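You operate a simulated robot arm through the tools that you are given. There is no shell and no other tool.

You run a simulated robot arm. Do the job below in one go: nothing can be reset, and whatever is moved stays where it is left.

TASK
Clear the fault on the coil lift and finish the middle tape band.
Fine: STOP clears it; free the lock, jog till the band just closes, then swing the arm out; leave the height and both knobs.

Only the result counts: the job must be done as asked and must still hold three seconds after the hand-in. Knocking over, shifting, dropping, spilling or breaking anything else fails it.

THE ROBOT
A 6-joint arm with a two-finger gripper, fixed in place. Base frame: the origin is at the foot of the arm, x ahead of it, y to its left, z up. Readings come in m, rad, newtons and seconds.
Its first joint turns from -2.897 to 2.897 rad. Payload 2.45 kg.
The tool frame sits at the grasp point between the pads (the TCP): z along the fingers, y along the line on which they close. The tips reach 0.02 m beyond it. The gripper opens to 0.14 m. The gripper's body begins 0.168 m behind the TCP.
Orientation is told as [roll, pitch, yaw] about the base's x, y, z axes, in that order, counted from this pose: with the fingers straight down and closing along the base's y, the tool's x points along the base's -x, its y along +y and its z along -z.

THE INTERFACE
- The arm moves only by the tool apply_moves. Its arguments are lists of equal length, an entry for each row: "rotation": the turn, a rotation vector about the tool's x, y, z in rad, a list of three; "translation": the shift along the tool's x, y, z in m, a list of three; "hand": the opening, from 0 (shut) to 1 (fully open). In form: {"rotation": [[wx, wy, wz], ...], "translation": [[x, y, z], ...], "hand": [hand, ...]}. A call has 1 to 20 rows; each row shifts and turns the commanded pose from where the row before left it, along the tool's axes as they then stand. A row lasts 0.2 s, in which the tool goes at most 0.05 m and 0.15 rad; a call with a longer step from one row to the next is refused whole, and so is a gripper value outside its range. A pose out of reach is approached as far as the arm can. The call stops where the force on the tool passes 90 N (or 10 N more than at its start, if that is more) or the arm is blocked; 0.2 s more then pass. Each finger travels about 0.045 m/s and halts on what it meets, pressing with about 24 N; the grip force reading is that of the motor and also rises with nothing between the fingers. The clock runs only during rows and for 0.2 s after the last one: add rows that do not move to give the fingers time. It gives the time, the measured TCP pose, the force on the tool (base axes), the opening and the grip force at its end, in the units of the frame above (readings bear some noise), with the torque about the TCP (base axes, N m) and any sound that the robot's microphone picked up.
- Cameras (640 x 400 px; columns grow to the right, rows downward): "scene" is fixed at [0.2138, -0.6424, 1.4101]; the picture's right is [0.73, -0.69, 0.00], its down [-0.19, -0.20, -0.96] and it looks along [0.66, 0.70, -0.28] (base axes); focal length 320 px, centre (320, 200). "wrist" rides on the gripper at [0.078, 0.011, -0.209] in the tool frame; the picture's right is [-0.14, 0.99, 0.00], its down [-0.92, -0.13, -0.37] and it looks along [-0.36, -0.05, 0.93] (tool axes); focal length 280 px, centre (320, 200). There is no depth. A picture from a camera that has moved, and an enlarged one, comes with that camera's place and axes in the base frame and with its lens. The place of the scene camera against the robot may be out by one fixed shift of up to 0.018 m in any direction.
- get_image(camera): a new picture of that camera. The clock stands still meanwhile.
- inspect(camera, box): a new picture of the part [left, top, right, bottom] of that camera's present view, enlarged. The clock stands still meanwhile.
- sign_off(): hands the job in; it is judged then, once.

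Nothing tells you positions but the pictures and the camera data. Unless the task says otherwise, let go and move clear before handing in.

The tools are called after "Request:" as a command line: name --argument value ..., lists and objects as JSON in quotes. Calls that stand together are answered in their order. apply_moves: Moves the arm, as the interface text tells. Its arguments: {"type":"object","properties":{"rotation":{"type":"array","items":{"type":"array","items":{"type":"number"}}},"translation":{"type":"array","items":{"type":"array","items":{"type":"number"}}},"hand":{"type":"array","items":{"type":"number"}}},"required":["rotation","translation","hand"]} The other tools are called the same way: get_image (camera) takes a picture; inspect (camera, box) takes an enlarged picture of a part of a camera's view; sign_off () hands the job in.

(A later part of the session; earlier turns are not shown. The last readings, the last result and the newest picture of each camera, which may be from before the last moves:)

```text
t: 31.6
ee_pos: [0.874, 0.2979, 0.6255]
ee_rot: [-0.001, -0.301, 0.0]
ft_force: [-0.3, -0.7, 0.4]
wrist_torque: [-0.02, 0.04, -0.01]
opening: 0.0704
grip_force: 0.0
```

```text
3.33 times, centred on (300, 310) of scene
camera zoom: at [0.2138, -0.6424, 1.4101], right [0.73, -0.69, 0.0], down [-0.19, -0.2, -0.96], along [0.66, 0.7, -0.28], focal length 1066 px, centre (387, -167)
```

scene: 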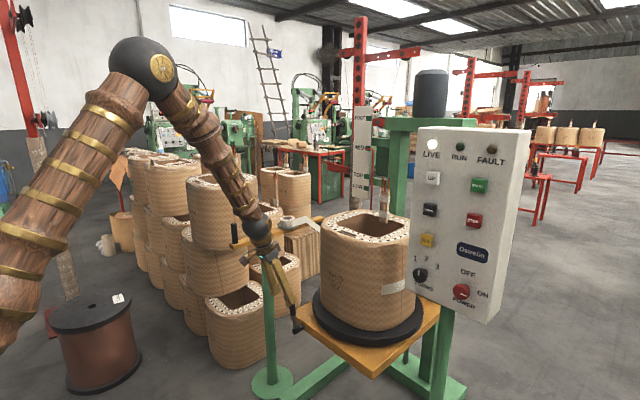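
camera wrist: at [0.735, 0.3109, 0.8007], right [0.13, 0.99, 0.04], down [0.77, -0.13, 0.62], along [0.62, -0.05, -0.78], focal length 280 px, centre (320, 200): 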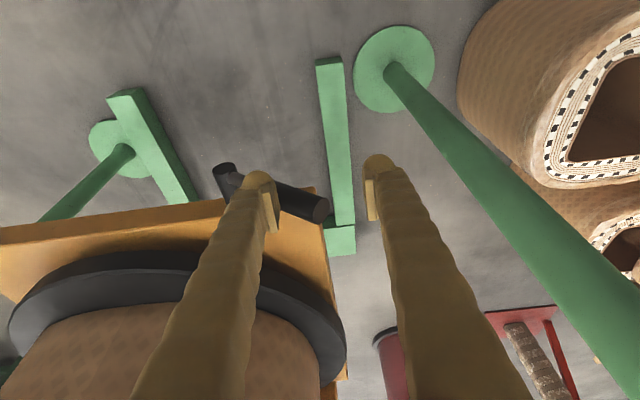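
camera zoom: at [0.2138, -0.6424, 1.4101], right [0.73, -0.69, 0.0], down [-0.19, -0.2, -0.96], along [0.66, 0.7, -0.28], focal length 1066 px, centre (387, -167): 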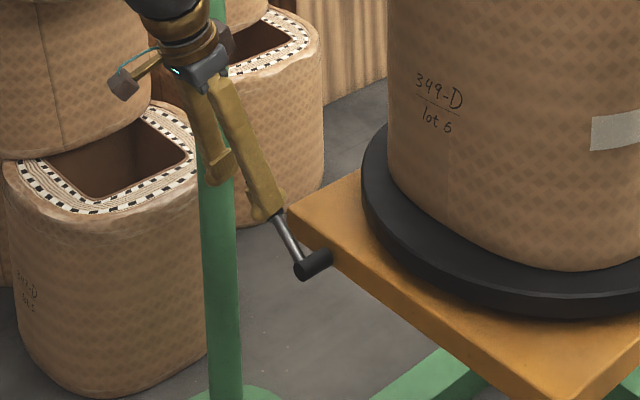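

Request:
apply_moves --rotation '[[0, 0, 0], [0, 0, 0], [0, 0, 0], [0, 0, 0], [0, 0, 0]]' --translation '[[0.0012, 0.003, 0.0038], [0.0012, 0.003, 0.0038], [0.0012, 0.003, 0.0038], [0.0012, 0.003, 0.0038], [0.0012, 0.003, 0.0038]]' --hand '[0.5, 0.5, 0.5, 0.5, 0.5]'

Request:
get_image --camera "wrist"

Request:
inspect --camera "scene" --box '[240, 250, 360, 370]'

```text
t: 32.8
ee_pos: [0.8737, 0.3132, 0.6051]
ee_rot: [0.001, -0.3, -0.002]
ft_force: [-0.4, -0.7, 0.2]
wrist_torque: [0.02, 0.0, 0.0]
opening: 0.0702
grip_force: 0.1
```

```text
taken
camera wrist: at [0.7354, 0.3256, 0.7803], right [0.13, 0.99, 0.04], down [0.77, -0.13, 0.62], along [0.62, -0.05, -0.78], focal length 280 px, centre (320, 200)
```

wrist: 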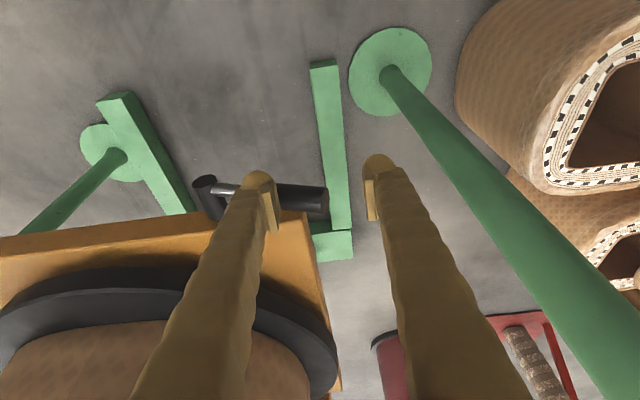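

```text
3.33 times, centred on (300, 310) of scene
camera zoom: at [0.2138, -0.6424, 1.4101], right [0.73, -0.69, 0.0], down [-0.19, -0.2, -0.96], along [0.66, 0.7, -0.28], focal length 1066 px, centre (387, -167)
```

zoom: 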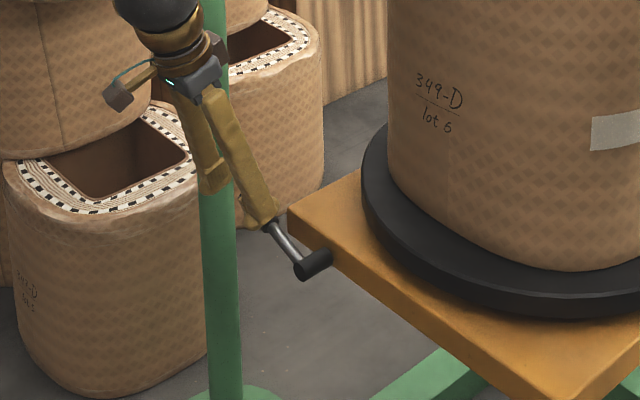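

Lever is nearly flat and still moves freely. I'll press down a bit further until it meets its stop.

Request:
apply_moves --rotation '[[0, 0, 0], [0, 0, 0], [0, 0, 0], [0, 0, 0], [0, 0, 0]]' --translation '[[0.0012, 0.001, 0.0038], [0.0012, 0.001, 0.0038], [0.0012, 0.001, 0.0038], [0.0012, 0.001, 0.0038], [0.0012, 0.001, 0.0038]]' --hand '[0.5, 0.5, 0.5, 0.5, 0.5]'

Request:
get_image --camera "wrist"

Request:
inspect --camera "scene" --box '[240, 250, 360, 370]'

```text
t: 34.0
ee_pos: [0.875, 0.3194, 0.5858]
ee_rot: [0.001, -0.302, 0.001]
ft_force: [-0.3, 0.4, 0.1]
wrist_torque: [0.0, -0.01, 0.03]
opening: 0.07
grip_force: 0.2
```

```text
taken
camera wrist: at [0.7357, 0.331, 0.7608], right [0.13, 0.99, 0.04], down [0.77, -0.13, 0.62], along [0.62, -0.05, -0.78], focal length 280 px, centre (320, 200)
```

wrist: 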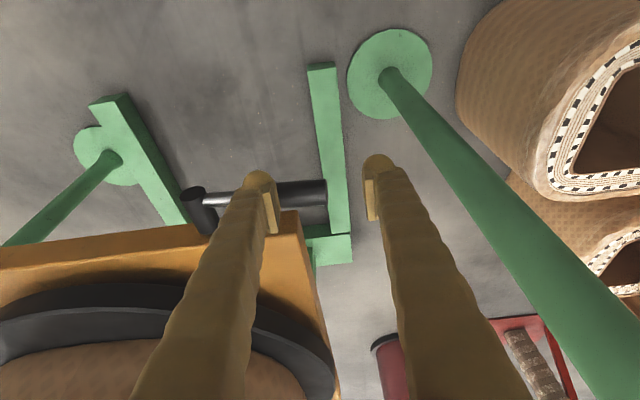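

```text
3.33 times, centred on (300, 310) of scene
camera zoom: at [0.2138, -0.6424, 1.4101], right [0.73, -0.69, 0.0], down [-0.19, -0.2, -0.96], along [0.66, 0.7, -0.28], focal length 1066 px, centre (387, -167)
```

zoom: 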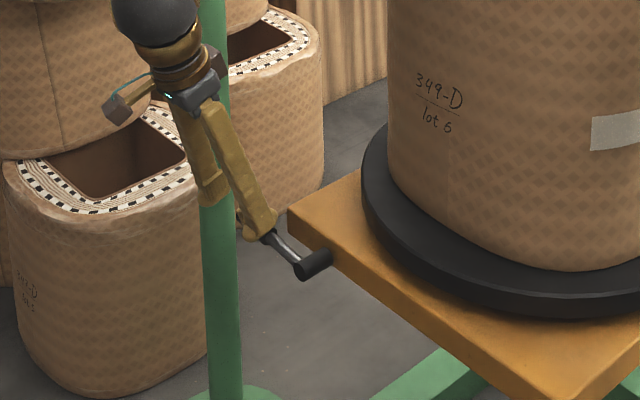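

Request:
apply_moves --rotation '[[0, 0, 0], [0, 0, 0], [0, 0, 0], [0, 0, 0]]' --translation '[[0.0012, 0, 0.0038], [0.0012, 0, 0.0038], [0.0012, 0, 0.0038], [0.0012, 0, 0.0038]]' --hand '[0.5, 0.5, 0.5, 0.5]'

Request:
get_image --camera "wrist"

Request:
inspect --camera "scene" --box '[240, 250, 360, 370]'

```text
t: 35.0
ee_pos: [0.8734, 0.3193, 0.5759]
ee_rot: [0.002, -0.304, -0.002]
ft_force: [-22.7, 2.2, 36.7]
wrist_torque: [-1.68, -0.11, -1.09]
opening: 0.0723
grip_force: 1.6
stopped in row 4: the force on the tool passed its limit at 105 N (the readings are from after the stop); the commanded pose is now the measured one
```

```text
taken
camera wrist: at [0.7346, 0.3318, 0.751], right [0.13, 0.99, 0.04], down [0.77, -0.13, 0.63], along [0.63, -0.05, -0.78], focal length 280 px, centre (320, 200)
```

wrist: 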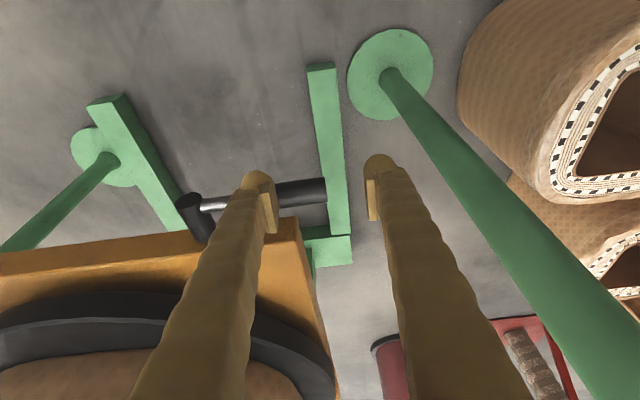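

```text
3.33 times, centred on (300, 310) of scene
camera zoom: at [0.2138, -0.6424, 1.4101], right [0.73, -0.69, 0.0], down [-0.19, -0.2, -0.96], along [0.66, 0.7, -0.28], focal length 1066 px, centre (387, -167)
```

zoom: 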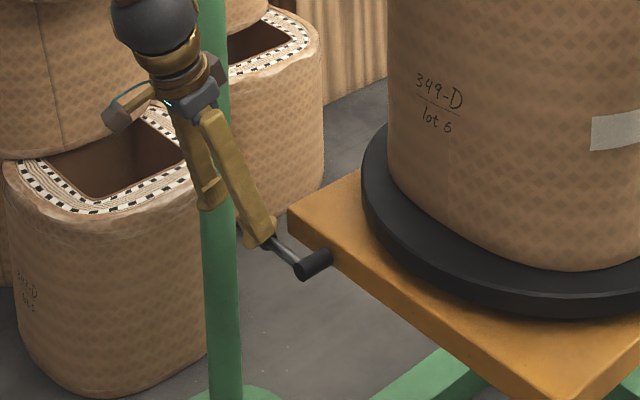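

The lever reached its stop, lying flat. I'll lift the hand off it slowly and check that it stays down.

Request:
apply_moves --rotation '[[0, 0, 0], [0, 0, 0], [0, 0, 0], [0, 0, 0], [0, 0, 0], [0, 0, 0], [0, 0, 0], [0, 0, 0], [0, 0, 0], [0, 0, 0]]' --translation '[[-0.0015, 0, -0.005], [-0.003, 0, -0.01], [-0.003, 0, -0.02], [0, 0, -0.035], [0, -0.01, -0.04], [0, -0.02, -0.04], [0, -0.02, -0.04], [0, -0.02, -0.04], [0, -0.02, -0.04], [0, -0.02, -0.04]]' --hand '[0.5, 0.5, 0.5, 0.5, 0.5, 0.5, 0.5, 0.5, 0.5, 0.5]'

Request:
get_image --camera "wrist"

Request:
get_image --camera "scene"

```text
t: 37.2
ee_pos: [0.7906, 0.2062, 0.8704]
ee_rot: [0.002, -0.302, 0.0]
ft_force: [0.4, 0.2, -0.7]
wrist_torque: [0.04, -0.02, 0.01]
opening: 0.0702
grip_force: 0.1
```

```text
taken
camera wrist: at [0.65, 0.2188, 1.0454], right [0.13, 0.99, 0.04], down [0.77, -0.13, 0.63], along [0.62, -0.05, -0.78], focal length 280 px, centre (320, 200)
```

wrist: 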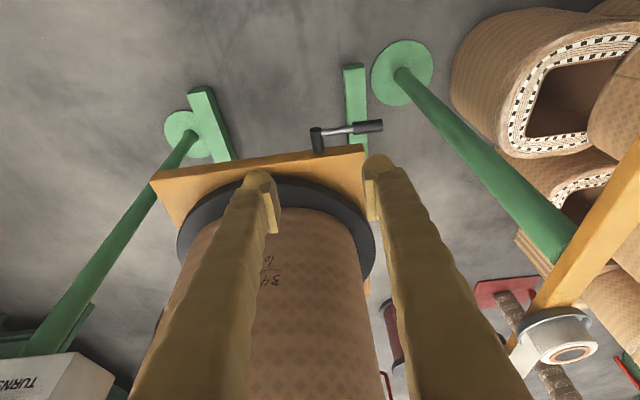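

```text
taken
```

scene: 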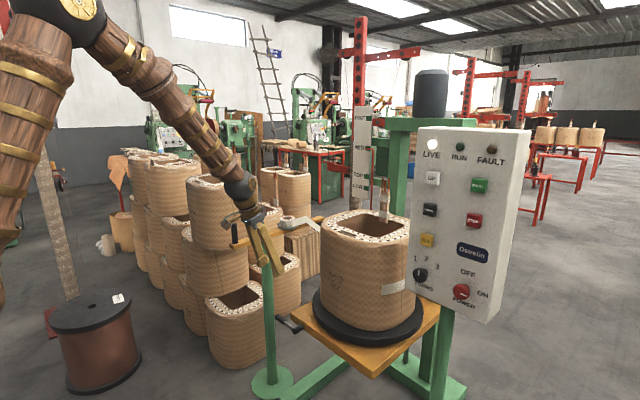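

Lock lever stays flat (free). Now I'll carry the hand up and across to the panel again and turn the tool horizontal.

Request:
apply_moves --rotation '[[0, 0, 0], [0, 0, 0], [0, 0, 0], [0, 0, 0], [0, 0, 0], [0, 0, 0], [0, 0, 0], [0, 0, 0], [0, 0, 0], [0, 0, 0], [0, 0, 0], [0, 0, 0], [0, 0, 0], [0, 0, 0], [0, 0, 0], [0, 0, 0], [0, 0, 0], [0, 0, 0]]' --translation '[[0.0033, 0, -0.0442], [0.0033, 0, -0.0442], [0.0033, 0, -0.0442], [0.0033, 0, -0.0442], [0.0033, 0, -0.0442], [0.0033, 0, -0.0442], [0.0033, 0, -0.0442], [0.0033, 0, -0.0442], [0, -0.0456, 0], [0, -0.0456, 0], [0, -0.0456, 0], [0, -0.0456, 0], [0, -0.0456, 0], [0, -0.0456, 0], [0, -0.0456, 0], [0, -0.0456, 0], [0, -0.0456, 0], [0, -0.0456, 0]]' --hand '[0, 0, 0, 0, 0, 0, 0, 0, 0, 0, 0, 0, 0, 0, 0, 0, 0, 0]'

Request:
apply_moves --rotation '[[0, -0.1412, 0], [0, -0.1412, 0], [0, -0.1412, 0], [0, -0.1412, 0], [0, -0.1412, 0], [0, -0.1412, 0], [0, -0.1412, 0], [0, -0.1412, 0], [0, -0.1412, 0]]' --translation '[[0, 0, 0.01], [0, 0, 0.01], [0, 0, 0.01], [0, 0, 0.01], [0, 0, 0.01], [0, 0, 0.01], [0, 0, 0.01], [0, 0, 0.01], [0, 0, 0.01]]' --hand '[0, 0, 0, 0, 0, 0, 0, 0, 0]'

Request:
get_image --camera "wrist"

```text
t: 41.0
ee_pos: [0.6556, -0.2507, 1.1985]
ee_rot: [0.001, -0.303, 0.0]
ft_force: [-0.2, 1.4, -0.2]
wrist_torque: [-0.01, 0.0, 0.01]
opening: 0.0001
grip_force: 24.4
```

```text
t: 43.0
ee_pos: [0.7212, -0.2471, 1.1464]
ee_rot: [3.121, -1.568, -3.121]
ft_force: [-0.1, 0.0, -0.6]
wrist_torque: [-0.01, 0.01, 0.01]
opening: 0.0001
grip_force: 23.7
```

```text
taken
camera wrist: at [0.5102, -0.2348, 1.0667], right [0.0, 0.99, 0.14], down [-0.37, -0.13, 0.92], along [0.93, -0.05, 0.37], focal length 280 px, centre (320, 200)
```

wrist: 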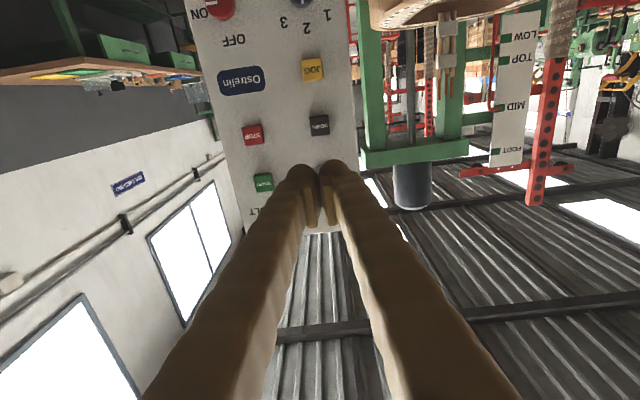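

Request:
apply_moves --rotation '[[0, 0, 0], [0, 0, 0], [0, 0, 0], [0, 0, 0], [0, 0, 0], [0, 0, 0], [0, 0, 0], [0, 0, 0], [0, 0, 0]]' --translation '[[0, 0.0008, 0.04], [0, 0.0008, 0.04], [0, 0.0008, 0.04], [0, 0.0008, 0.04], [0, 0.0008, 0.04], [0.0267, 0, 0.008], [0.0267, 0, 0.008], [0.0267, 0, 0.008], [0.0267, 0, 0.008]]' --hand '[0, 0, 0, 0, 0, 0, 0, 0, 0]'

Request:
get_image --camera "wrist"

Request:
get_image --camera "scene"

```text
t: 45.0
ee_pos: [0.9547, -0.2422, 1.0429]
ee_rot: [2.874, -1.567, -2.873]
ft_force: [-0.4, 0.1, 1.0]
wrist_torque: [-0.01, -0.01, 0.0]
opening: 0.0001
grip_force: 24.1
```

```text
taken
camera wrist: at [0.7436, -0.2299, 0.9623], right [0.0, 0.99, 0.14], down [-0.37, -0.13, 0.92], along [0.93, -0.05, 0.37], focal length 280 px, centre (320, 200)
```

wrist: 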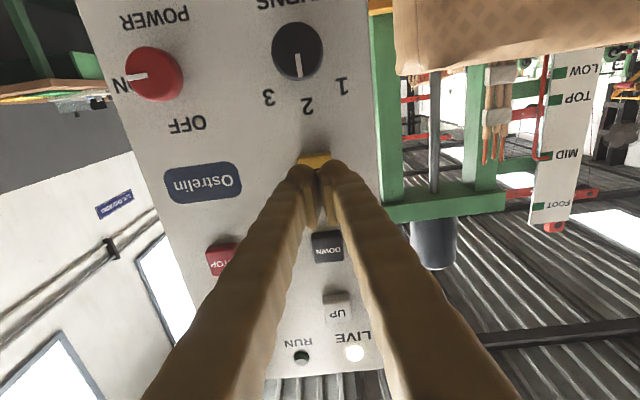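

```text
taken
```

scene: 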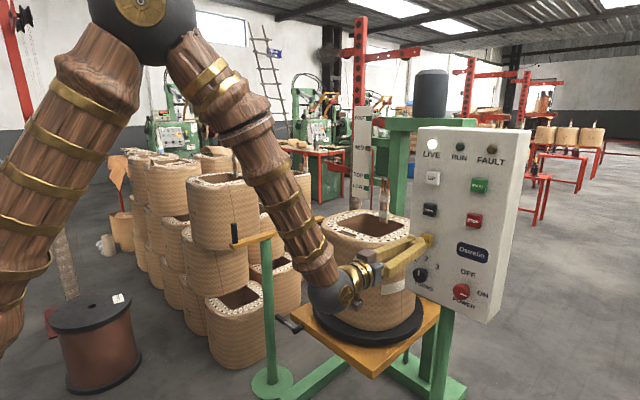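

Lined up with JOG; the tips are about 3.5 cm from it. I'll creep to just short of contact.

Request:
apply_moves --rotation '[[0, 0, 0], [0, 0, 0], [0, 0, 0], [0, 0, 0], [0, 0, 0]]' --translation '[[0.002, 0, 0.008], [0.002, 0, 0.008], [0, 0, 0.008], [0, 0, 0.006], [0, 0, 0.004]]' --hand '[0, 0, 0, 0, 0]'

Request:
inspect --camera "scene" --box '[300, 120, 540, 360]'

```text
t: 46.2
ee_pos: [0.99, -0.2425, 1.0363]
ee_rot: [2.788, -1.569, -2.789]
ft_force: [-0.2, -0.4, 0.5]
wrist_torque: [-0.02, 0.03, -0.01]
opening: 0.0
grip_force: 24.4
```

```text
1.67 times, centred on (420, 240) of scene
camera zoom: at [0.2138, -0.6424, 1.4101], right [0.73, -0.69, 0.0], down [-0.19, -0.2, -0.96], along [0.66, 0.7, -0.28], focal length 533 px, centre (153, 133)
```

zoom: 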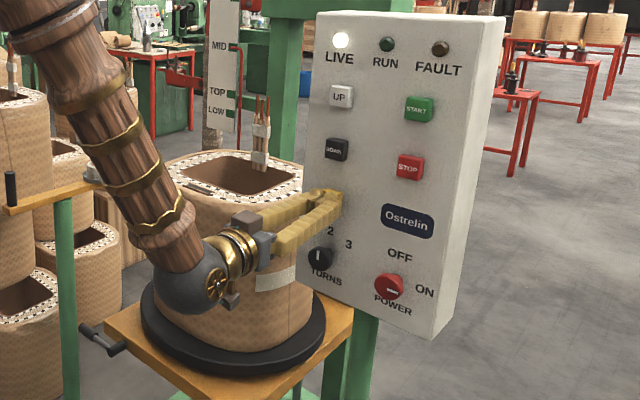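

No contact yet. I'll make a short test tap: press in 8 mm and come straight back, then look at what turned.

Request:
apply_moves --rotation '[[0, 0, 0], [0, 0, 0], [0, 0, 0], [0, 0, 0]]' --translation '[[0, 0, 0.004], [0, 0, 0.004], [0, 0, -0.008], [0, 0, 0]]' --hand '[0, 0, 0, 0]'

Request:
inspect --camera "scene" --box '[300, 120, 540, 360]'

```text
t: 47.2
ee_pos: [0.9892, -0.2432, 1.0365]
ee_rot: [2.765, -1.569, -2.765]
ft_force: [0.0, -0.3, -0.2]
wrist_torque: [-0.02, -0.02, 0.01]
opening: 0.0
grip_force: 30.1
```

```text
1.67 times, centred on (420, 240) of scene
camera zoom: at [0.2138, -0.6424, 1.4101], right [0.73, -0.69, 0.0], down [-0.19, -0.2, -0.96], along [0.66, 0.7, -0.28], focal length 533 px, centre (153, 133)
```

zoom: 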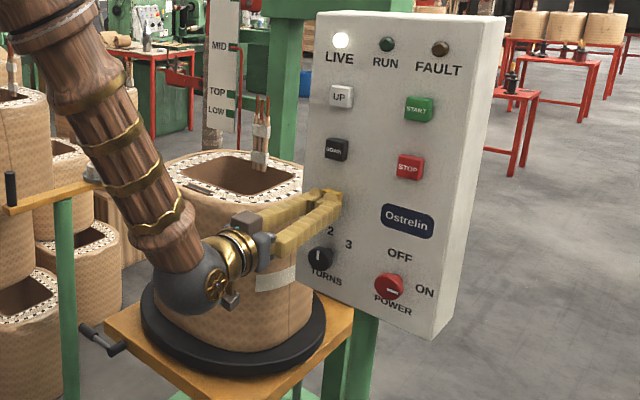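

Contact, but no click. I'll tap slightly deeper.

Request:
apply_moves --rotation '[[0, 0, 0], [0, 0, 0], [0, 0, 0], [0, 0, 0], [0, 0, 0]]' --translation '[[0, 0, 0.005], [0, 0, 0.004], [0, 0, 0.003], [0, 0, -0.012], [0, 0, 0]]' --hand '[0, 0, 0, 0, 0]'

Request:
inspect --camera "scene" --box '[300, 120, 540, 360]'

```text
t: 48.4
ee_pos: [0.9891, -0.2443, 1.0371]
ee_rot: [2.799, -1.569, -2.797]
ft_force: [0.3, -0.2, 0.3]
wrist_torque: [0.01, 0.02, 0.01]
opening: 0.0003
grip_force: 29.2
heard: click
```

```text
1.67 times, centred on (420, 240) of scene
camera zoom: at [0.2138, -0.6424, 1.4101], right [0.73, -0.69, 0.0], down [-0.19, -0.2, -0.96], along [0.66, 0.7, -0.28], focal length 533 px, centre (153, 133)
```

zoom: 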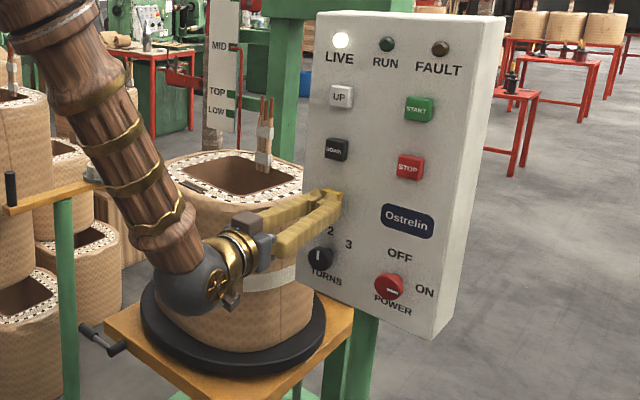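

JOG works: a click, and the coil turned a little so the band's start moved left. I'll zoom on the coil to gauge how far one tap turns it.

Request:
inspect --camera "scene" --box '[310, 190, 430, 330]'

Request:
get_image --camera "wrist"

```text
2.86 times, centred on (370, 260) of scene
camera zoom: at [0.2138, -0.6424, 1.4101], right [0.73, -0.69, 0.0], down [-0.19, -0.2, -0.96], along [0.66, 0.7, -0.28], focal length 914 px, centre (177, 29)
```

zoom: 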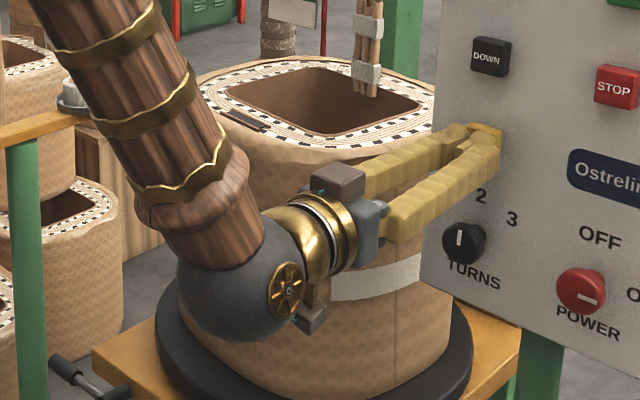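

```text
taken
camera wrist: at [0.7778, -0.2314, 0.9568], right [0.0, 0.99, 0.14], down [-0.37, -0.13, 0.92], along [0.93, -0.05, 0.37], focal length 280 px, centre (320, 200)
```

wrist: 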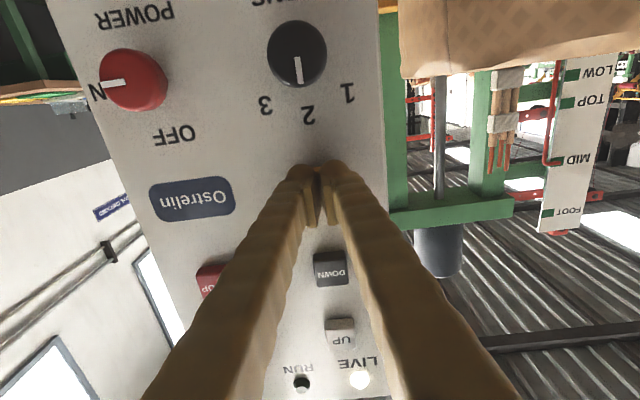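

One tap turned the coil roughly 0.1 rad clockwise (seen from above); about 2.5 rad seems to remain. I'll hold JOG for about 2 s, then look.

Request:
apply_moves --rotation '[[0, 0, 0], [0, 0, 0], [0, 0, 0], [0, 0, 0], [0, 0, 0], [0, 0, 0], [0, 0, 0], [0, 0, 0], [0, 0, 0], [0, 0, 0], [0, 0, 0], [0, 0, 0], [0, 0, 0], [0, 0, 0]]' --translation '[[0, 0, 0.005], [0, 0, 0.004], [0, 0, 0.003], [0, 0, 0], [0, 0, 0], [0, 0, 0], [0, 0, 0], [0, 0, 0], [0, 0, 0], [0, 0, 0], [0, 0, 0], [0, 0, 0], [0, 0, -0.012], [0, 0, 0]]' --hand '[0, 0, 0, 0, 0, 0, 0, 0, 0, 0, 0, 0, 0, 0]'

Request:
inspect --camera "scene" --box '[310, 190, 430, 330]'

Request:
get_image --camera "scene"

```text
t: 51.4
ee_pos: [0.9892, -0.2429, 1.0368]
ee_rot: [2.94, -1.568, -2.939]
ft_force: [-0.5, -0.2, -0.2]
wrist_torque: [0.0, 0.01, -0.03]
opening: 0.0
grip_force: 29.2
heard: click
```

```text
2.86 times, centred on (370, 260) of scene
camera zoom: at [0.2138, -0.6424, 1.4101], right [0.73, -0.69, 0.0], down [-0.19, -0.2, -0.96], along [0.66, 0.7, -0.28], focal length 914 px, centre (177, 29)
```

zoom: 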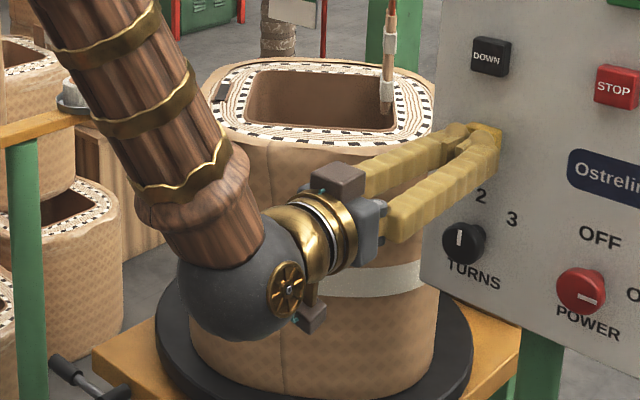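

```text
taken
```

scene: 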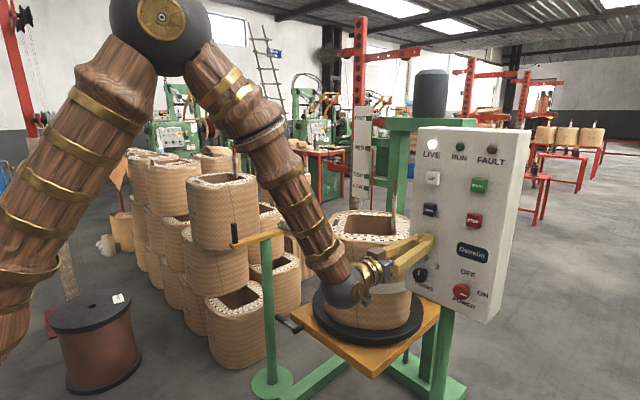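

The coil has turned about 57° in all (roughly 21°/s), so the band's start is now near the front. I need to see where the tape meets the coil on its far left side, so I'll withdraw and look from the left.

Request:
apply_moves --rotation '[[0, 0, 0], [0, 0, 0], [0, 0, 0], [0, 0, 0], [0, 0, 0], [0, 0, 0], [0, 0, 0], [0, 0, 0], [0, 0, 0], [0, 0.1412, 0], [0, 0.1412, 0], [0, 0.1412, 0], [0, 0.1412, 0], [0, 0.1412, 0], [0, 0.1412, 0], [0, 0.1412, 0], [0, 0.1412, 0], [0, 0.1412, 0]]' --translation '[[0, 0, -0.03], [-0.0267, 0, -0.01], [-0.0267, 0, -0.01], [-0.0267, 0, -0.01], [-0.0267, 0, -0.01], [0, 0, -0.045], [0, 0, -0.045], [0, 0, -0.045], [0, 0, -0.045], [0, 0, 0], [0, 0, 0], [0, 0, 0], [0, 0, 0], [0, 0, 0], [0, 0, 0], [0, 0, 0], [0, 0, 0], [0, 0, 0]]' --hand '[0, 0, 0, 0, 0, 0, 0, 0, 0, 0, 0, 0, 0, 0, 0, 0, 0, 0]'

Request:
apply_moves --rotation '[[0, 0, 0], [0, 0, 0], [0, 0, 0], [0, 0, 0], [0, 0, 0], [0, 0, 0], [0, 0, 0], [0, 0, 0], [0, 0, 0], [0, 0, 0], [0, 0, 0], [0, 0, 0], [0, 0, 0], [0, 0, 0]]' --translation '[[0, 0.046, 0], [0, 0.046, 0], [0, 0.046, 0], [0, 0.046, 0], [0, 0.046, 0], [0, 0.046, 0], [0, 0.046, 0], [0, 0.046, 0], [0, 0.046, 0], [0, 0.046, 0], [0, 0.046, 0], [0, 0.046, 0], [0, 0.046, 0], [0, 0.046, 0]]' --hand '[0, 0, 0, 0, 0, 0, 0, 0, 0, 0, 0, 0, 0, 0]'

Request:
get_image --camera "wrist"

Request:
get_image --camera "scene"

```text
t: 55.2
ee_pos: [0.7386, -0.2427, 1.1441]
ee_rot: [0.001, -0.299, 0.0]
ft_force: [0.3, -0.6, 0.3]
wrist_torque: [-0.02, -0.03, -0.06]
opening: 0.0
grip_force: 29.5
```

```text
t: 58.2
ee_pos: [0.7404, 0.4013, 1.1434]
ee_rot: [0.002, -0.302, -0.001]
ft_force: [-0.4, 0.3, 0.2]
wrist_torque: [0.01, -0.01, 0.02]
opening: 0.0001
grip_force: 29.1
```

```text
taken
camera wrist: at [0.6012, 0.4133, 1.32], right [0.13, 0.99, 0.04], down [0.77, -0.13, 0.63], along [0.63, -0.05, -0.78], focal length 280 px, centre (320, 200)
```

wrist: 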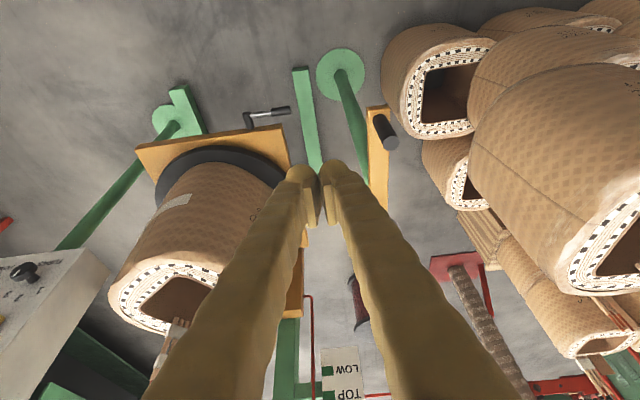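

```text
taken
```

scene: 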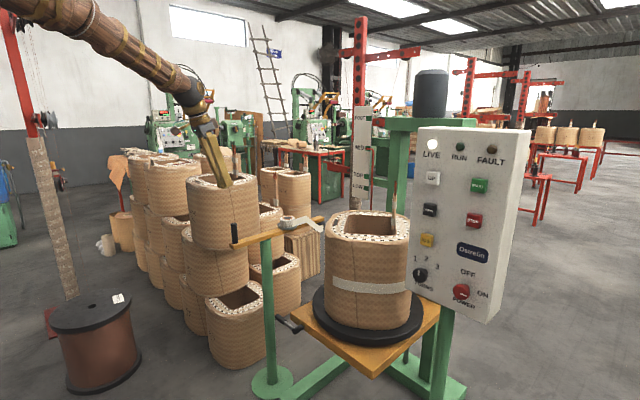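

Request:
apply_moves --rotation '[[0, 0, 0], [0, 0, 0], [0, 0, 0], [0, 0, 0], [0, 0, 0], [0, 0, 0], [0, 0, 0], [0, 0, 0]]' --translation '[[0, 0, 0], [0, 0, 0], [0, 0, 0], [0, 0, 0], [0, 0, 0], [0, 0, 0], [0, 0, 0], [0, 0, 0]]' --hand '[1, 1, 1, 1, 1, 1, 1, 1]'

Request:
get_image --camera "wrist"

Request:
inspect --camera "scene" --box '[260, 190, 430, 330]'

```text
t: 60.0
ee_pos: [0.7399, 0.4007, 1.1439]
ee_rot: [0.002, -0.302, -0.001]
ft_force: [-0.2, 0.6, -0.5]
wrist_torque: [0.0, -0.01, -0.02]
opening: 0.1402
grip_force: 0.0
```

```text
taken
camera wrist: at [0.6013, 0.4127, 1.3196], right [0.13, 0.99, 0.04], down [0.77, -0.13, 0.63], along [0.63, -0.05, -0.78], focal length 280 px, centre (320, 200)
```

wrist: 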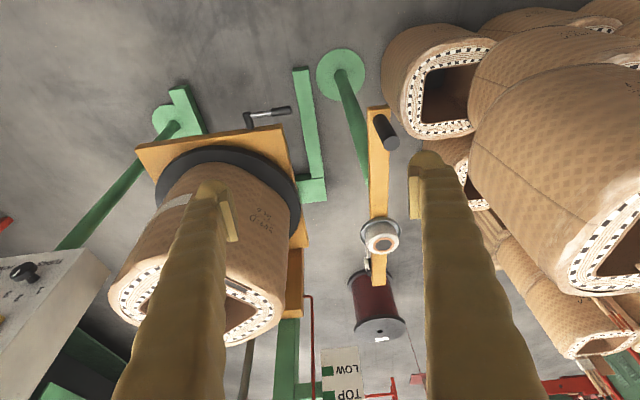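

```text
2.86 times, centred on (345, 260) of scene
camera zoom: at [0.2138, -0.6424, 1.4101], right [0.73, -0.69, 0.0], down [-0.19, -0.2, -0.96], along [0.66, 0.7, -0.28], focal length 914 px, centre (249, 29)
```

zoom: 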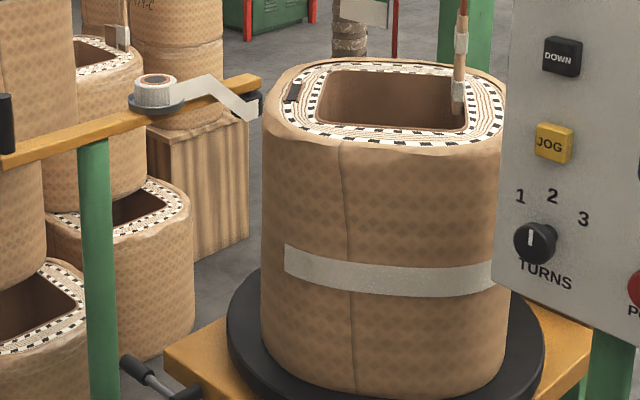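

Request:
inspect --camera "wrist" --box '[220, 160, 440, 320]'

Request:
inspect --camera "wrist" --box '[340, 200, 420, 300]'

Request:
inspect --camera "scene" --box '[275, 195, 345, 250]'

```text
2.50 times, centred on (330, 240) of wrist
camera zoom: at [0.6013, 0.4127, 1.3196], right [0.13, 0.99, 0.04], down [0.77, -0.13, 0.63], along [0.63, -0.05, -0.78], focal length 701 px, centre (295, 100)
```

zoom: 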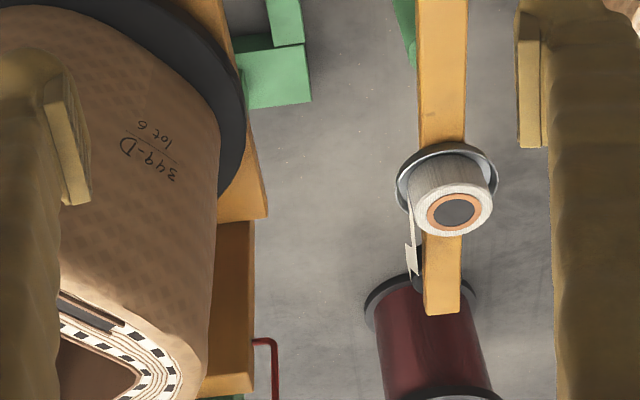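

```text
4.00 times, centred on (380, 250) of wrist
camera zoom: at [0.6013, 0.4127, 1.3196], right [0.13, 0.99, 0.04], down [0.77, -0.13, 0.63], along [0.63, -0.05, -0.78], focal length 1122 px, centre (80, 0)
```

zoom: 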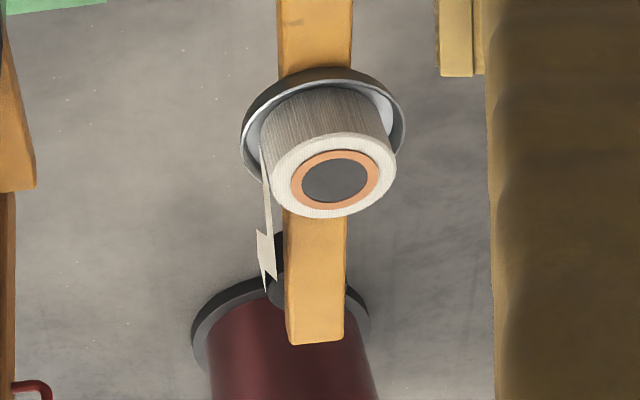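

```text
7.27 times, centred on (310, 222) of scene
camera zoom: at [0.2138, -0.6424, 1.4101], right [0.73, -0.69, 0.0], down [-0.19, -0.2, -0.96], along [0.66, 0.7, -0.28], focal length 2326 px, centre (393, 36)
```

zoom: 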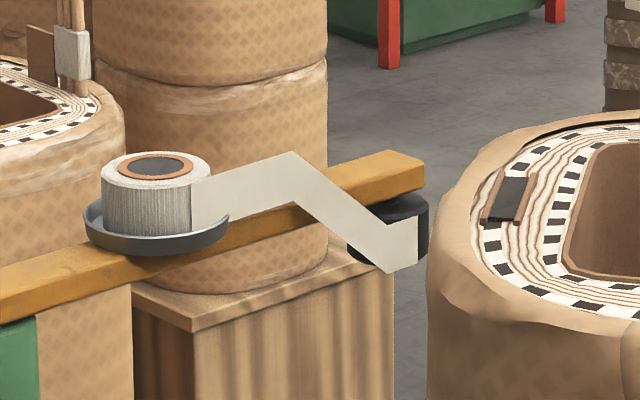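

The loose tape runs from the roll to a roller under the bar's far end, and the band's trailing end must be round the back-left of the coil. I'll yaw and tilt the tool so the wrist camera looks at that side.

Request:
apply_moves --rotation '[[0.0426, 0, 0.1376], [0.0426, 0, 0.1376], [0.0426, 0, 0.1376], [0.0426, 0, 0.1376], [0.0426, 0, 0.1376], [0, -0.1, 0], [0, -0.1, 0]]' --translation '[[0, 0, 0], [0, 0, 0], [0, 0, 0], [0, 0, 0], [0, 0, 0], [0, 0, 0], [0, 0, 0]]' --hand '[1, 1, 1, 1, 1, 1, 1]'

Request:
get_image --camera "wrist"

```text
t: 61.6
ee_pos: [0.7393, 0.4004, 1.1442]
ee_rot: [0.004, -0.503, -0.722]
ft_force: [-0.4, -0.3, 0.7]
wrist_torque: [-0.01, 0.0, 0.01]
opening: 0.14
grip_force: 0.0
```

```text
taken
camera wrist: at [0.6166, 0.5214, 1.2892], right [0.74, 0.66, 0.07], down [0.39, -0.51, 0.77], along [0.54, -0.54, -0.64], focal length 280 px, centre (320, 200)
```

wrist: 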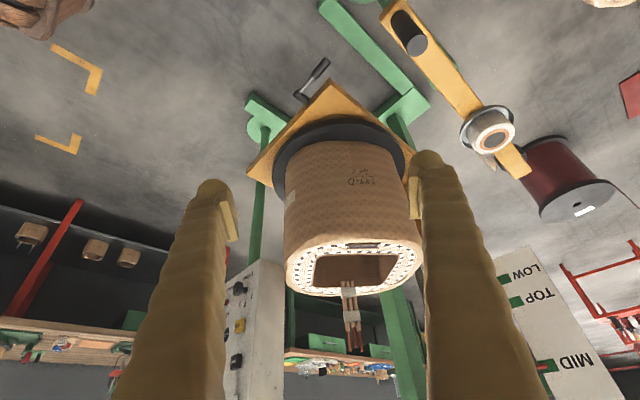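

Request:
inspect --camera "wrist" --box '[255, 110, 455, 310]'

Request:
inspect --camera "wrist" --box '[375, 0, 555, 200]'

```text
2.00 times, centred on (355, 210) of wrist
camera zoom: at [0.6166, 0.5214, 1.2892], right [0.74, 0.66, 0.07], down [0.39, -0.51, 0.77], along [0.54, -0.54, -0.64], focal length 561 px, centre (250, 180)
```

zoom: 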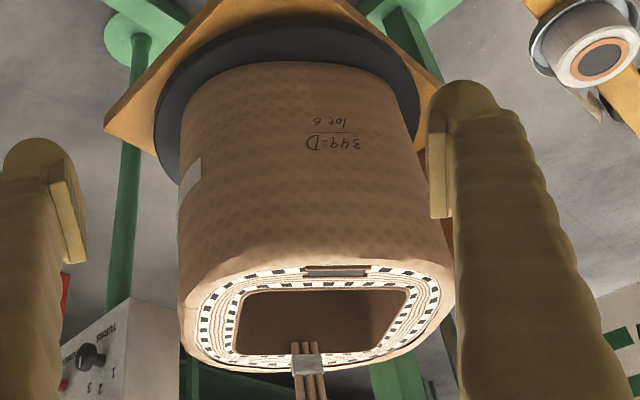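

```text
2.00 times, centred on (465, 100) of wrist
camera zoom: at [0.6166, 0.5214, 1.2892], right [0.74, 0.66, 0.07], down [0.39, -0.51, 0.77], along [0.54, -0.54, -0.64], focal length 561 px, centre (30, 400)
```

zoom: 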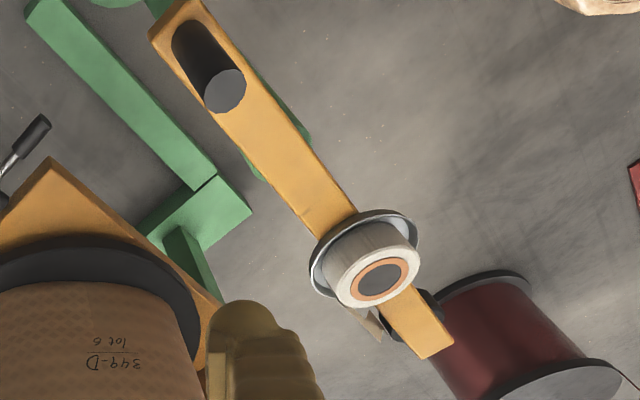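

Request:
apply_moves --rotation '[[0, 0, 0], [0, 0, 0], [0, 0, 0], [0, 0, 0], [0, 0, 0]]' --translation '[[-0.0082, 0.0348, 0.0045], [-0.0082, 0.0348, 0.0045], [-0.0082, 0.0348, 0.0045], [-0.0082, 0.0348, 0.0045], [-0.0082, 0.0348, 0.0045]]' --hand '[1, 1, 1, 1, 1]'

Request:
get_image --camera "wrist"

Request:
get_image --camera "scene"

```text
t: 62.8
ee_pos: [0.8822, 0.4973, 1.1464]
ee_rot: [0.002, -0.499, -0.721]
ft_force: [-0.4, -0.3, -0.2]
wrist_torque: [0.07, 0.0, 0.0]
opening: 0.1403
grip_force: 0.1
```

```text
taken
camera wrist: at [0.761, 0.6188, 1.2912], right [0.74, 0.67, 0.07], down [0.39, -0.51, 0.77], along [0.54, -0.54, -0.64], focal length 280 px, centre (320, 200)
```

wrist: 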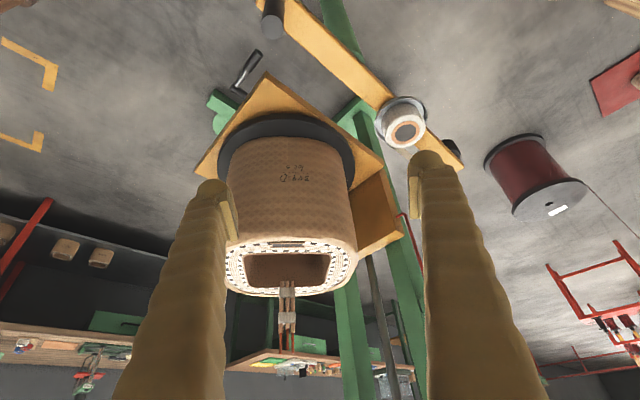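

```text
taken
```

scene: 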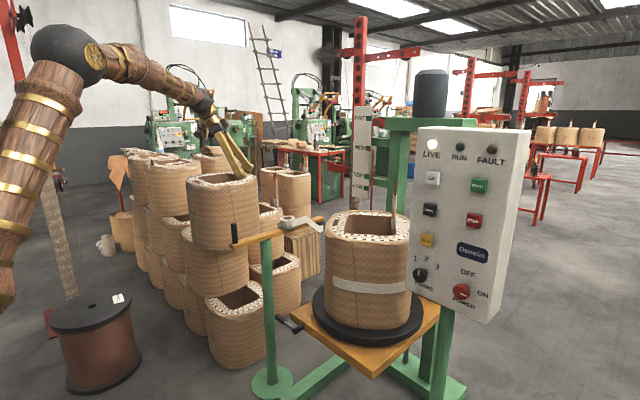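

Request:
inspect --camera "wrist" --box '[200, 110, 400, 310]'

Request:
inspect --camera "wrist" --box '[320, 60, 480, 200]'

```text
2.00 times, centred on (300, 210) of wrist
camera zoom: at [0.761, 0.6188, 1.2912], right [0.74, 0.67, 0.07], down [0.39, -0.51, 0.77], along [0.54, -0.54, -0.64], focal length 561 px, centre (360, 180)
```

zoom: 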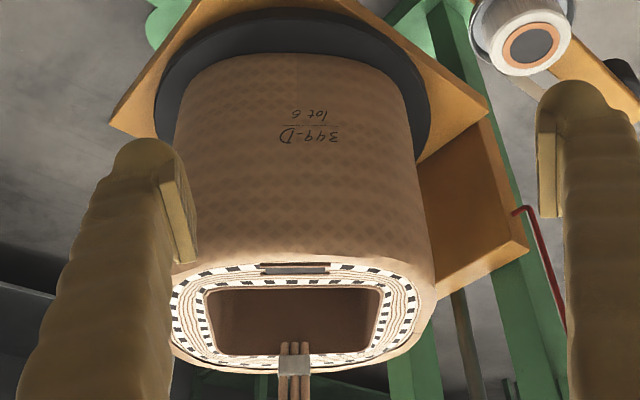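

```text
2.86 times, centred on (400, 130) of wrist
camera zoom: at [0.761, 0.6188, 1.2912], right [0.74, 0.67, 0.07], down [0.39, -0.51, 0.77], along [0.54, -0.54, -0.64], focal length 801 px, centre (91, 400)
```

zoom: 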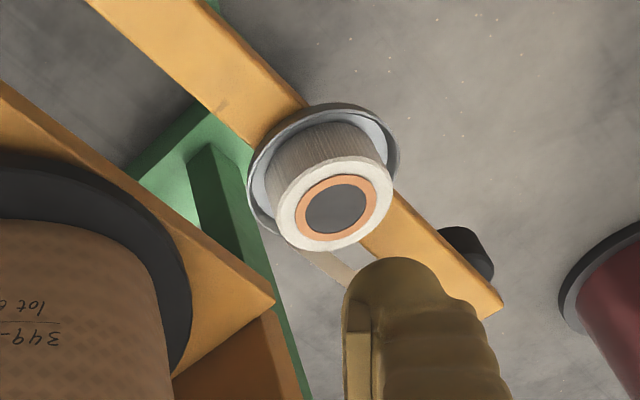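

No band on the visible left face yet (az about 50° to 180°), so the trailing end is further round the back. I'll shift the camera a bit further out to see more of the back-left side.

Request:
apply_moves --rotation '[[0, 0, 0], [0, 0, 0], [0, 0, 0]]' --translation '[[-0.022, 0.022, 0.012], [-0.022, 0.022, 0.012], [-0.022, 0.022, 0.012]]' --hand '[1, 1, 1]'

Request:
get_image --camera "wrist"

Request:
get_image --camera "scene"

```text
t: 63.6
ee_pos: [0.9851, 0.5028, 1.1441]
ee_rot: [0.004, -0.5, -0.723]
ft_force: [-1.0, 0.2, 1.4]
wrist_torque: [0.06, 0.03, -0.02]
opening: 0.1401
grip_force: 0.1
```

```text
taken
camera wrist: at [0.863, 0.6247, 1.2883], right [0.74, 0.66, 0.07], down [0.39, -0.51, 0.77], along [0.54, -0.54, -0.64], focal length 280 px, centre (320, 200)
```

wrist: 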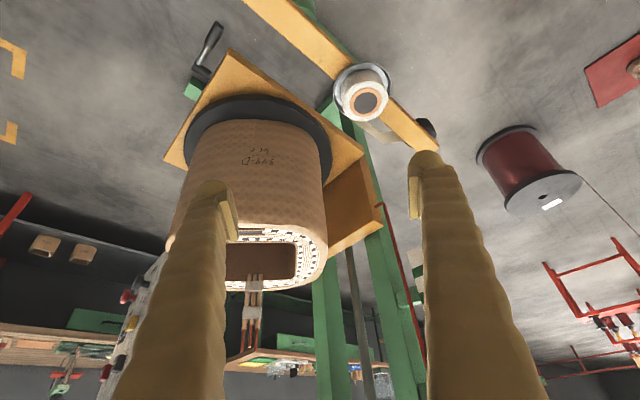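

```text
taken
```

scene: 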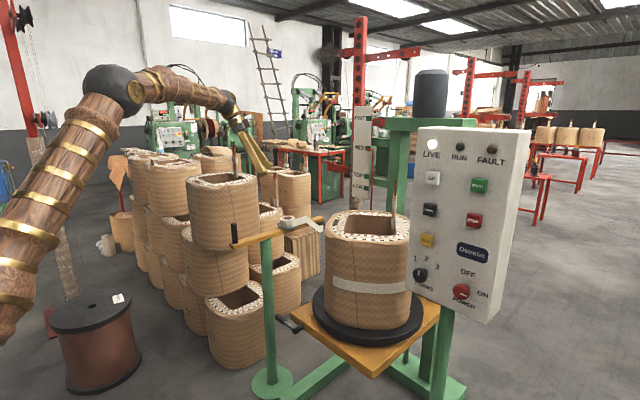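

Request:
apply_moves --rotation '[[0, 0, 0], [0, 0, 0], [0, 0, 0], [0, 0, 0], [0, 0, 0], [0.0559, 0, 0.1024], [0.0559, 0, 0.1024], [0.0559, 0, 0.1024]]' --translation '[[-0.0331, 0.0083, -0.0093], [-0.0331, 0.0083, -0.0093], [-0.0331, 0.0083, -0.0093], [-0.0331, 0.0083, -0.0093], [-0.0331, 0.0083, -0.0093], [0, 0, 0], [0, 0, 0], [0, 0, 0]]' --hand '[1, 1, 1, 1, 1, 1, 1, 1]'

Request:
get_image --camera "wrist"

Request:
get_image --camera "scene"

```text
t: 65.4
ee_pos: [1.0504, 0.4344, 1.2311]
ee_rot: [0.002, -0.502, -1.072]
ft_force: [-0.6, -0.2, -0.3]
wrist_torque: [-0.04, 0.0, -0.03]
opening: 0.1402
grip_force: 0.1
out of reach, approached as far as the arm can: row 5, 6, 7, 8
```

```text
taken
camera wrist: at [0.9763, 0.59, 1.3749], right [0.93, 0.37, 0.07], down [0.19, -0.62, 0.77], along [0.32, -0.7, -0.64], focal length 280 px, centre (320, 200)
```

wrist: 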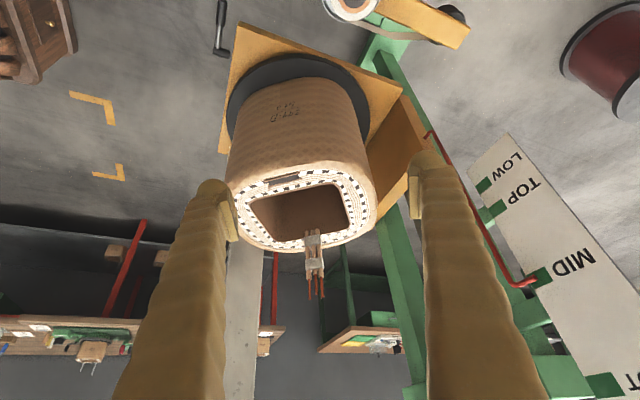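

```text
taken
```

scene: 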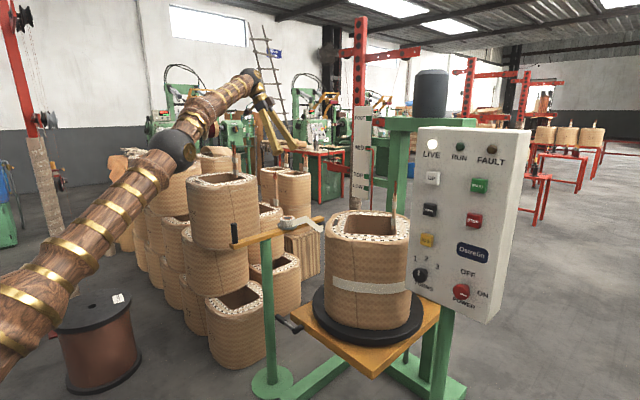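

Request:
inspect --camera "wrist" --box '[220, 60, 440, 280]'

```text
1.82 times, centred on (330, 170) of wrist
camera zoom: at [0.9763, 0.59, 1.3749], right [0.93, 0.37, 0.07], down [0.19, -0.62, 0.77], along [0.32, -0.7, -0.64], focal length 510 px, centre (302, 254)
```

zoom: 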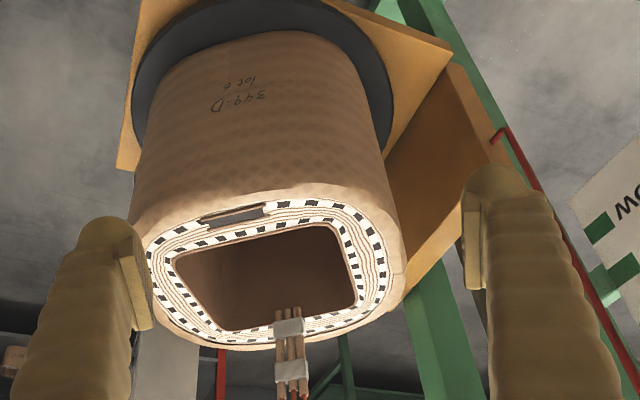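

From here I can only see as far round as the corner near az 75°, so the trailing end is hidden behind that corner. Jogging about 35° more is still safe and squares a face toward me, so I'll go back to the panel by the same route.

Request:
apply_moves --rotation '[[0, 0, 0], [0, 0, 0], [0, 0, 0], [0, 0, 0], [0, 0, 0], [0, 0, 0], [0, 0, 0], [-0.0642, 0, -0.1177], [-0.0642, 0, -0.1177], [-0.0642, 0, -0.1177], [-0.0642, 0, -0.1177], [-0.0642, 0, -0.1177], [-0.0642, 0, -0.1177], [-0.0642, 0, -0.1177], [-0.0642, 0, -0.1177]]' --translation '[[0.0153, -0.0409, -0.0084], [0.0153, -0.0409, -0.0084], [0.0153, -0.0409, -0.0084], [0.0153, -0.0409, -0.0084], [0.0153, -0.0409, -0.0084], [0.0153, -0.0409, -0.0084], [0.0153, -0.0409, -0.0084], [0, 0, 0], [0, 0, 0], [0, 0, 0], [0, 0, 0], [0, 0, 0], [0, 0, 0], [0, 0, 0], [0, 0, 0]]' --hand '[1, 1, 1, 1, 1, 1, 1, 1, 1, 1, 1, 1, 1, 1, 1]'

```text
t: 68.6
ee_pos: [0.7409, 0.4045, 1.2302]
ee_rot: [-0.002, -0.503, 0.004]
ft_force: [0.6, -0.2, 0.6]
wrist_torque: [0.03, 0.02, -0.01]
opening: 0.1399
grip_force: 0.1
```

Request:
apply_moves --rotation '[[0, -0.0764, 0], [0, -0.0764, 0], [0, -0.0764, 0], [0, -0.0764, 0], [0, -0.0764, 0], [0, -0.0764, 0], [0, -0.0764, 0], [0, -0.0764, 0], [0, -0.0764, 0], [0, -0.0764, 0], [0, -0.0764, 0], [0, -0.0764, 0], [0, -0.0764, 0], [0, -0.0764, 0]]' --translation '[[0, -0.0462, 0], [0, -0.0462, 0], [0, -0.0462, 0], [0, -0.0462, 0], [0, -0.0462, 0], [0, -0.0462, 0], [0, -0.0462, 0], [0, -0.0462, 0], [0, -0.0462, 0], [0, -0.0462, 0], [0, -0.0462, 0], [0, -0.0462, 0], [0, -0.0462, 0], [0, -0.0462, 0]]' --hand '[0, 0, 0, 0, 0, 0, 0, 0, 0, 0, 0, 0, 0, 0]'

```text
t: 71.6
ee_pos: [0.7144, 0.0214, 1.2145]
ee_rot: [1.388, -1.54, -1.482]
ft_force: [0.6, -0.1, 0.1]
wrist_torque: [0.0, -0.03, 0.03]
opening: 0.0
grip_force: 23.9
out of reach, approached as far as the arm can: row 9, 10, 11, 12, 13, 14
```

The arm met its inner reach limit while crossing with the tool nearly horizontal; it's in open air. I'll tip the tool back down a bit before continuing.

Request:
apply_moves --rotation '[[0, 0.1, 0], [0, 0.1, 0], [0, 0.1, 0], [0, 0.1, 0], [0, 0.1, 0]]' --translation '[[0, 0, 0], [0, 0, 0], [0, 0, 0], [0, 0, 0], [0, 0, 0]]' --hand '[0, 0, 0, 0, 0]'

```text
t: 72.8
ee_pos: [0.7138, 0.033, 1.2205]
ee_rot: [0.107, -1.071, -0.143]
ft_force: [-0.3, 0.6, 0.8]
wrist_torque: [0.01, -0.04, -0.04]
opening: 0.0
grip_force: 23.8
out of reach, approached as far as the arm can: row 1
```

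Request:
apply_moves --rotation '[[-0.0046, 0.1372, -0.0352], [-0.0046, 0.1372, -0.0352], [0, 0, 0], [0, 0, 0], [0, 0, 0], [0, 0, 0], [0, 0, 0], [0, 0, 0]]' --translation '[[0, 0, 0], [0, 0, 0], [0, -0.046, 0], [0, -0.046, 0], [0, -0.046, 0], [0, -0.046, 0], [0, -0.046, 0], [0, -0.046, 0]]' --hand '[0, 0, 0, 0, 0, 0, 0, 0]'

Request:
get_image --camera "wrist"

```text
t: 74.6
ee_pos: [0.684, -0.2612, 1.209]
ee_rot: [-0.098, -0.888, 0.042]
ft_force: [3.0, 1.3, 3.5]
wrist_torque: [-0.14, 0.61, -0.24]
opening: 0.0
grip_force: 23.9
out of reach, approached as far as the arm can: row 1, 2
```

```text
taken
camera wrist: at [0.4711, -0.2372, 1.2776], right [0.12, 0.99, 0.04], down [0.29, -0.08, 0.95], along [0.95, -0.11, -0.3], focal length 280 px, centre (320, 200)
```

wrist: 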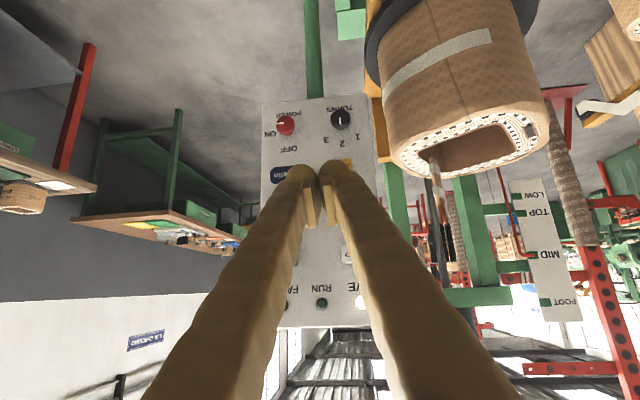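

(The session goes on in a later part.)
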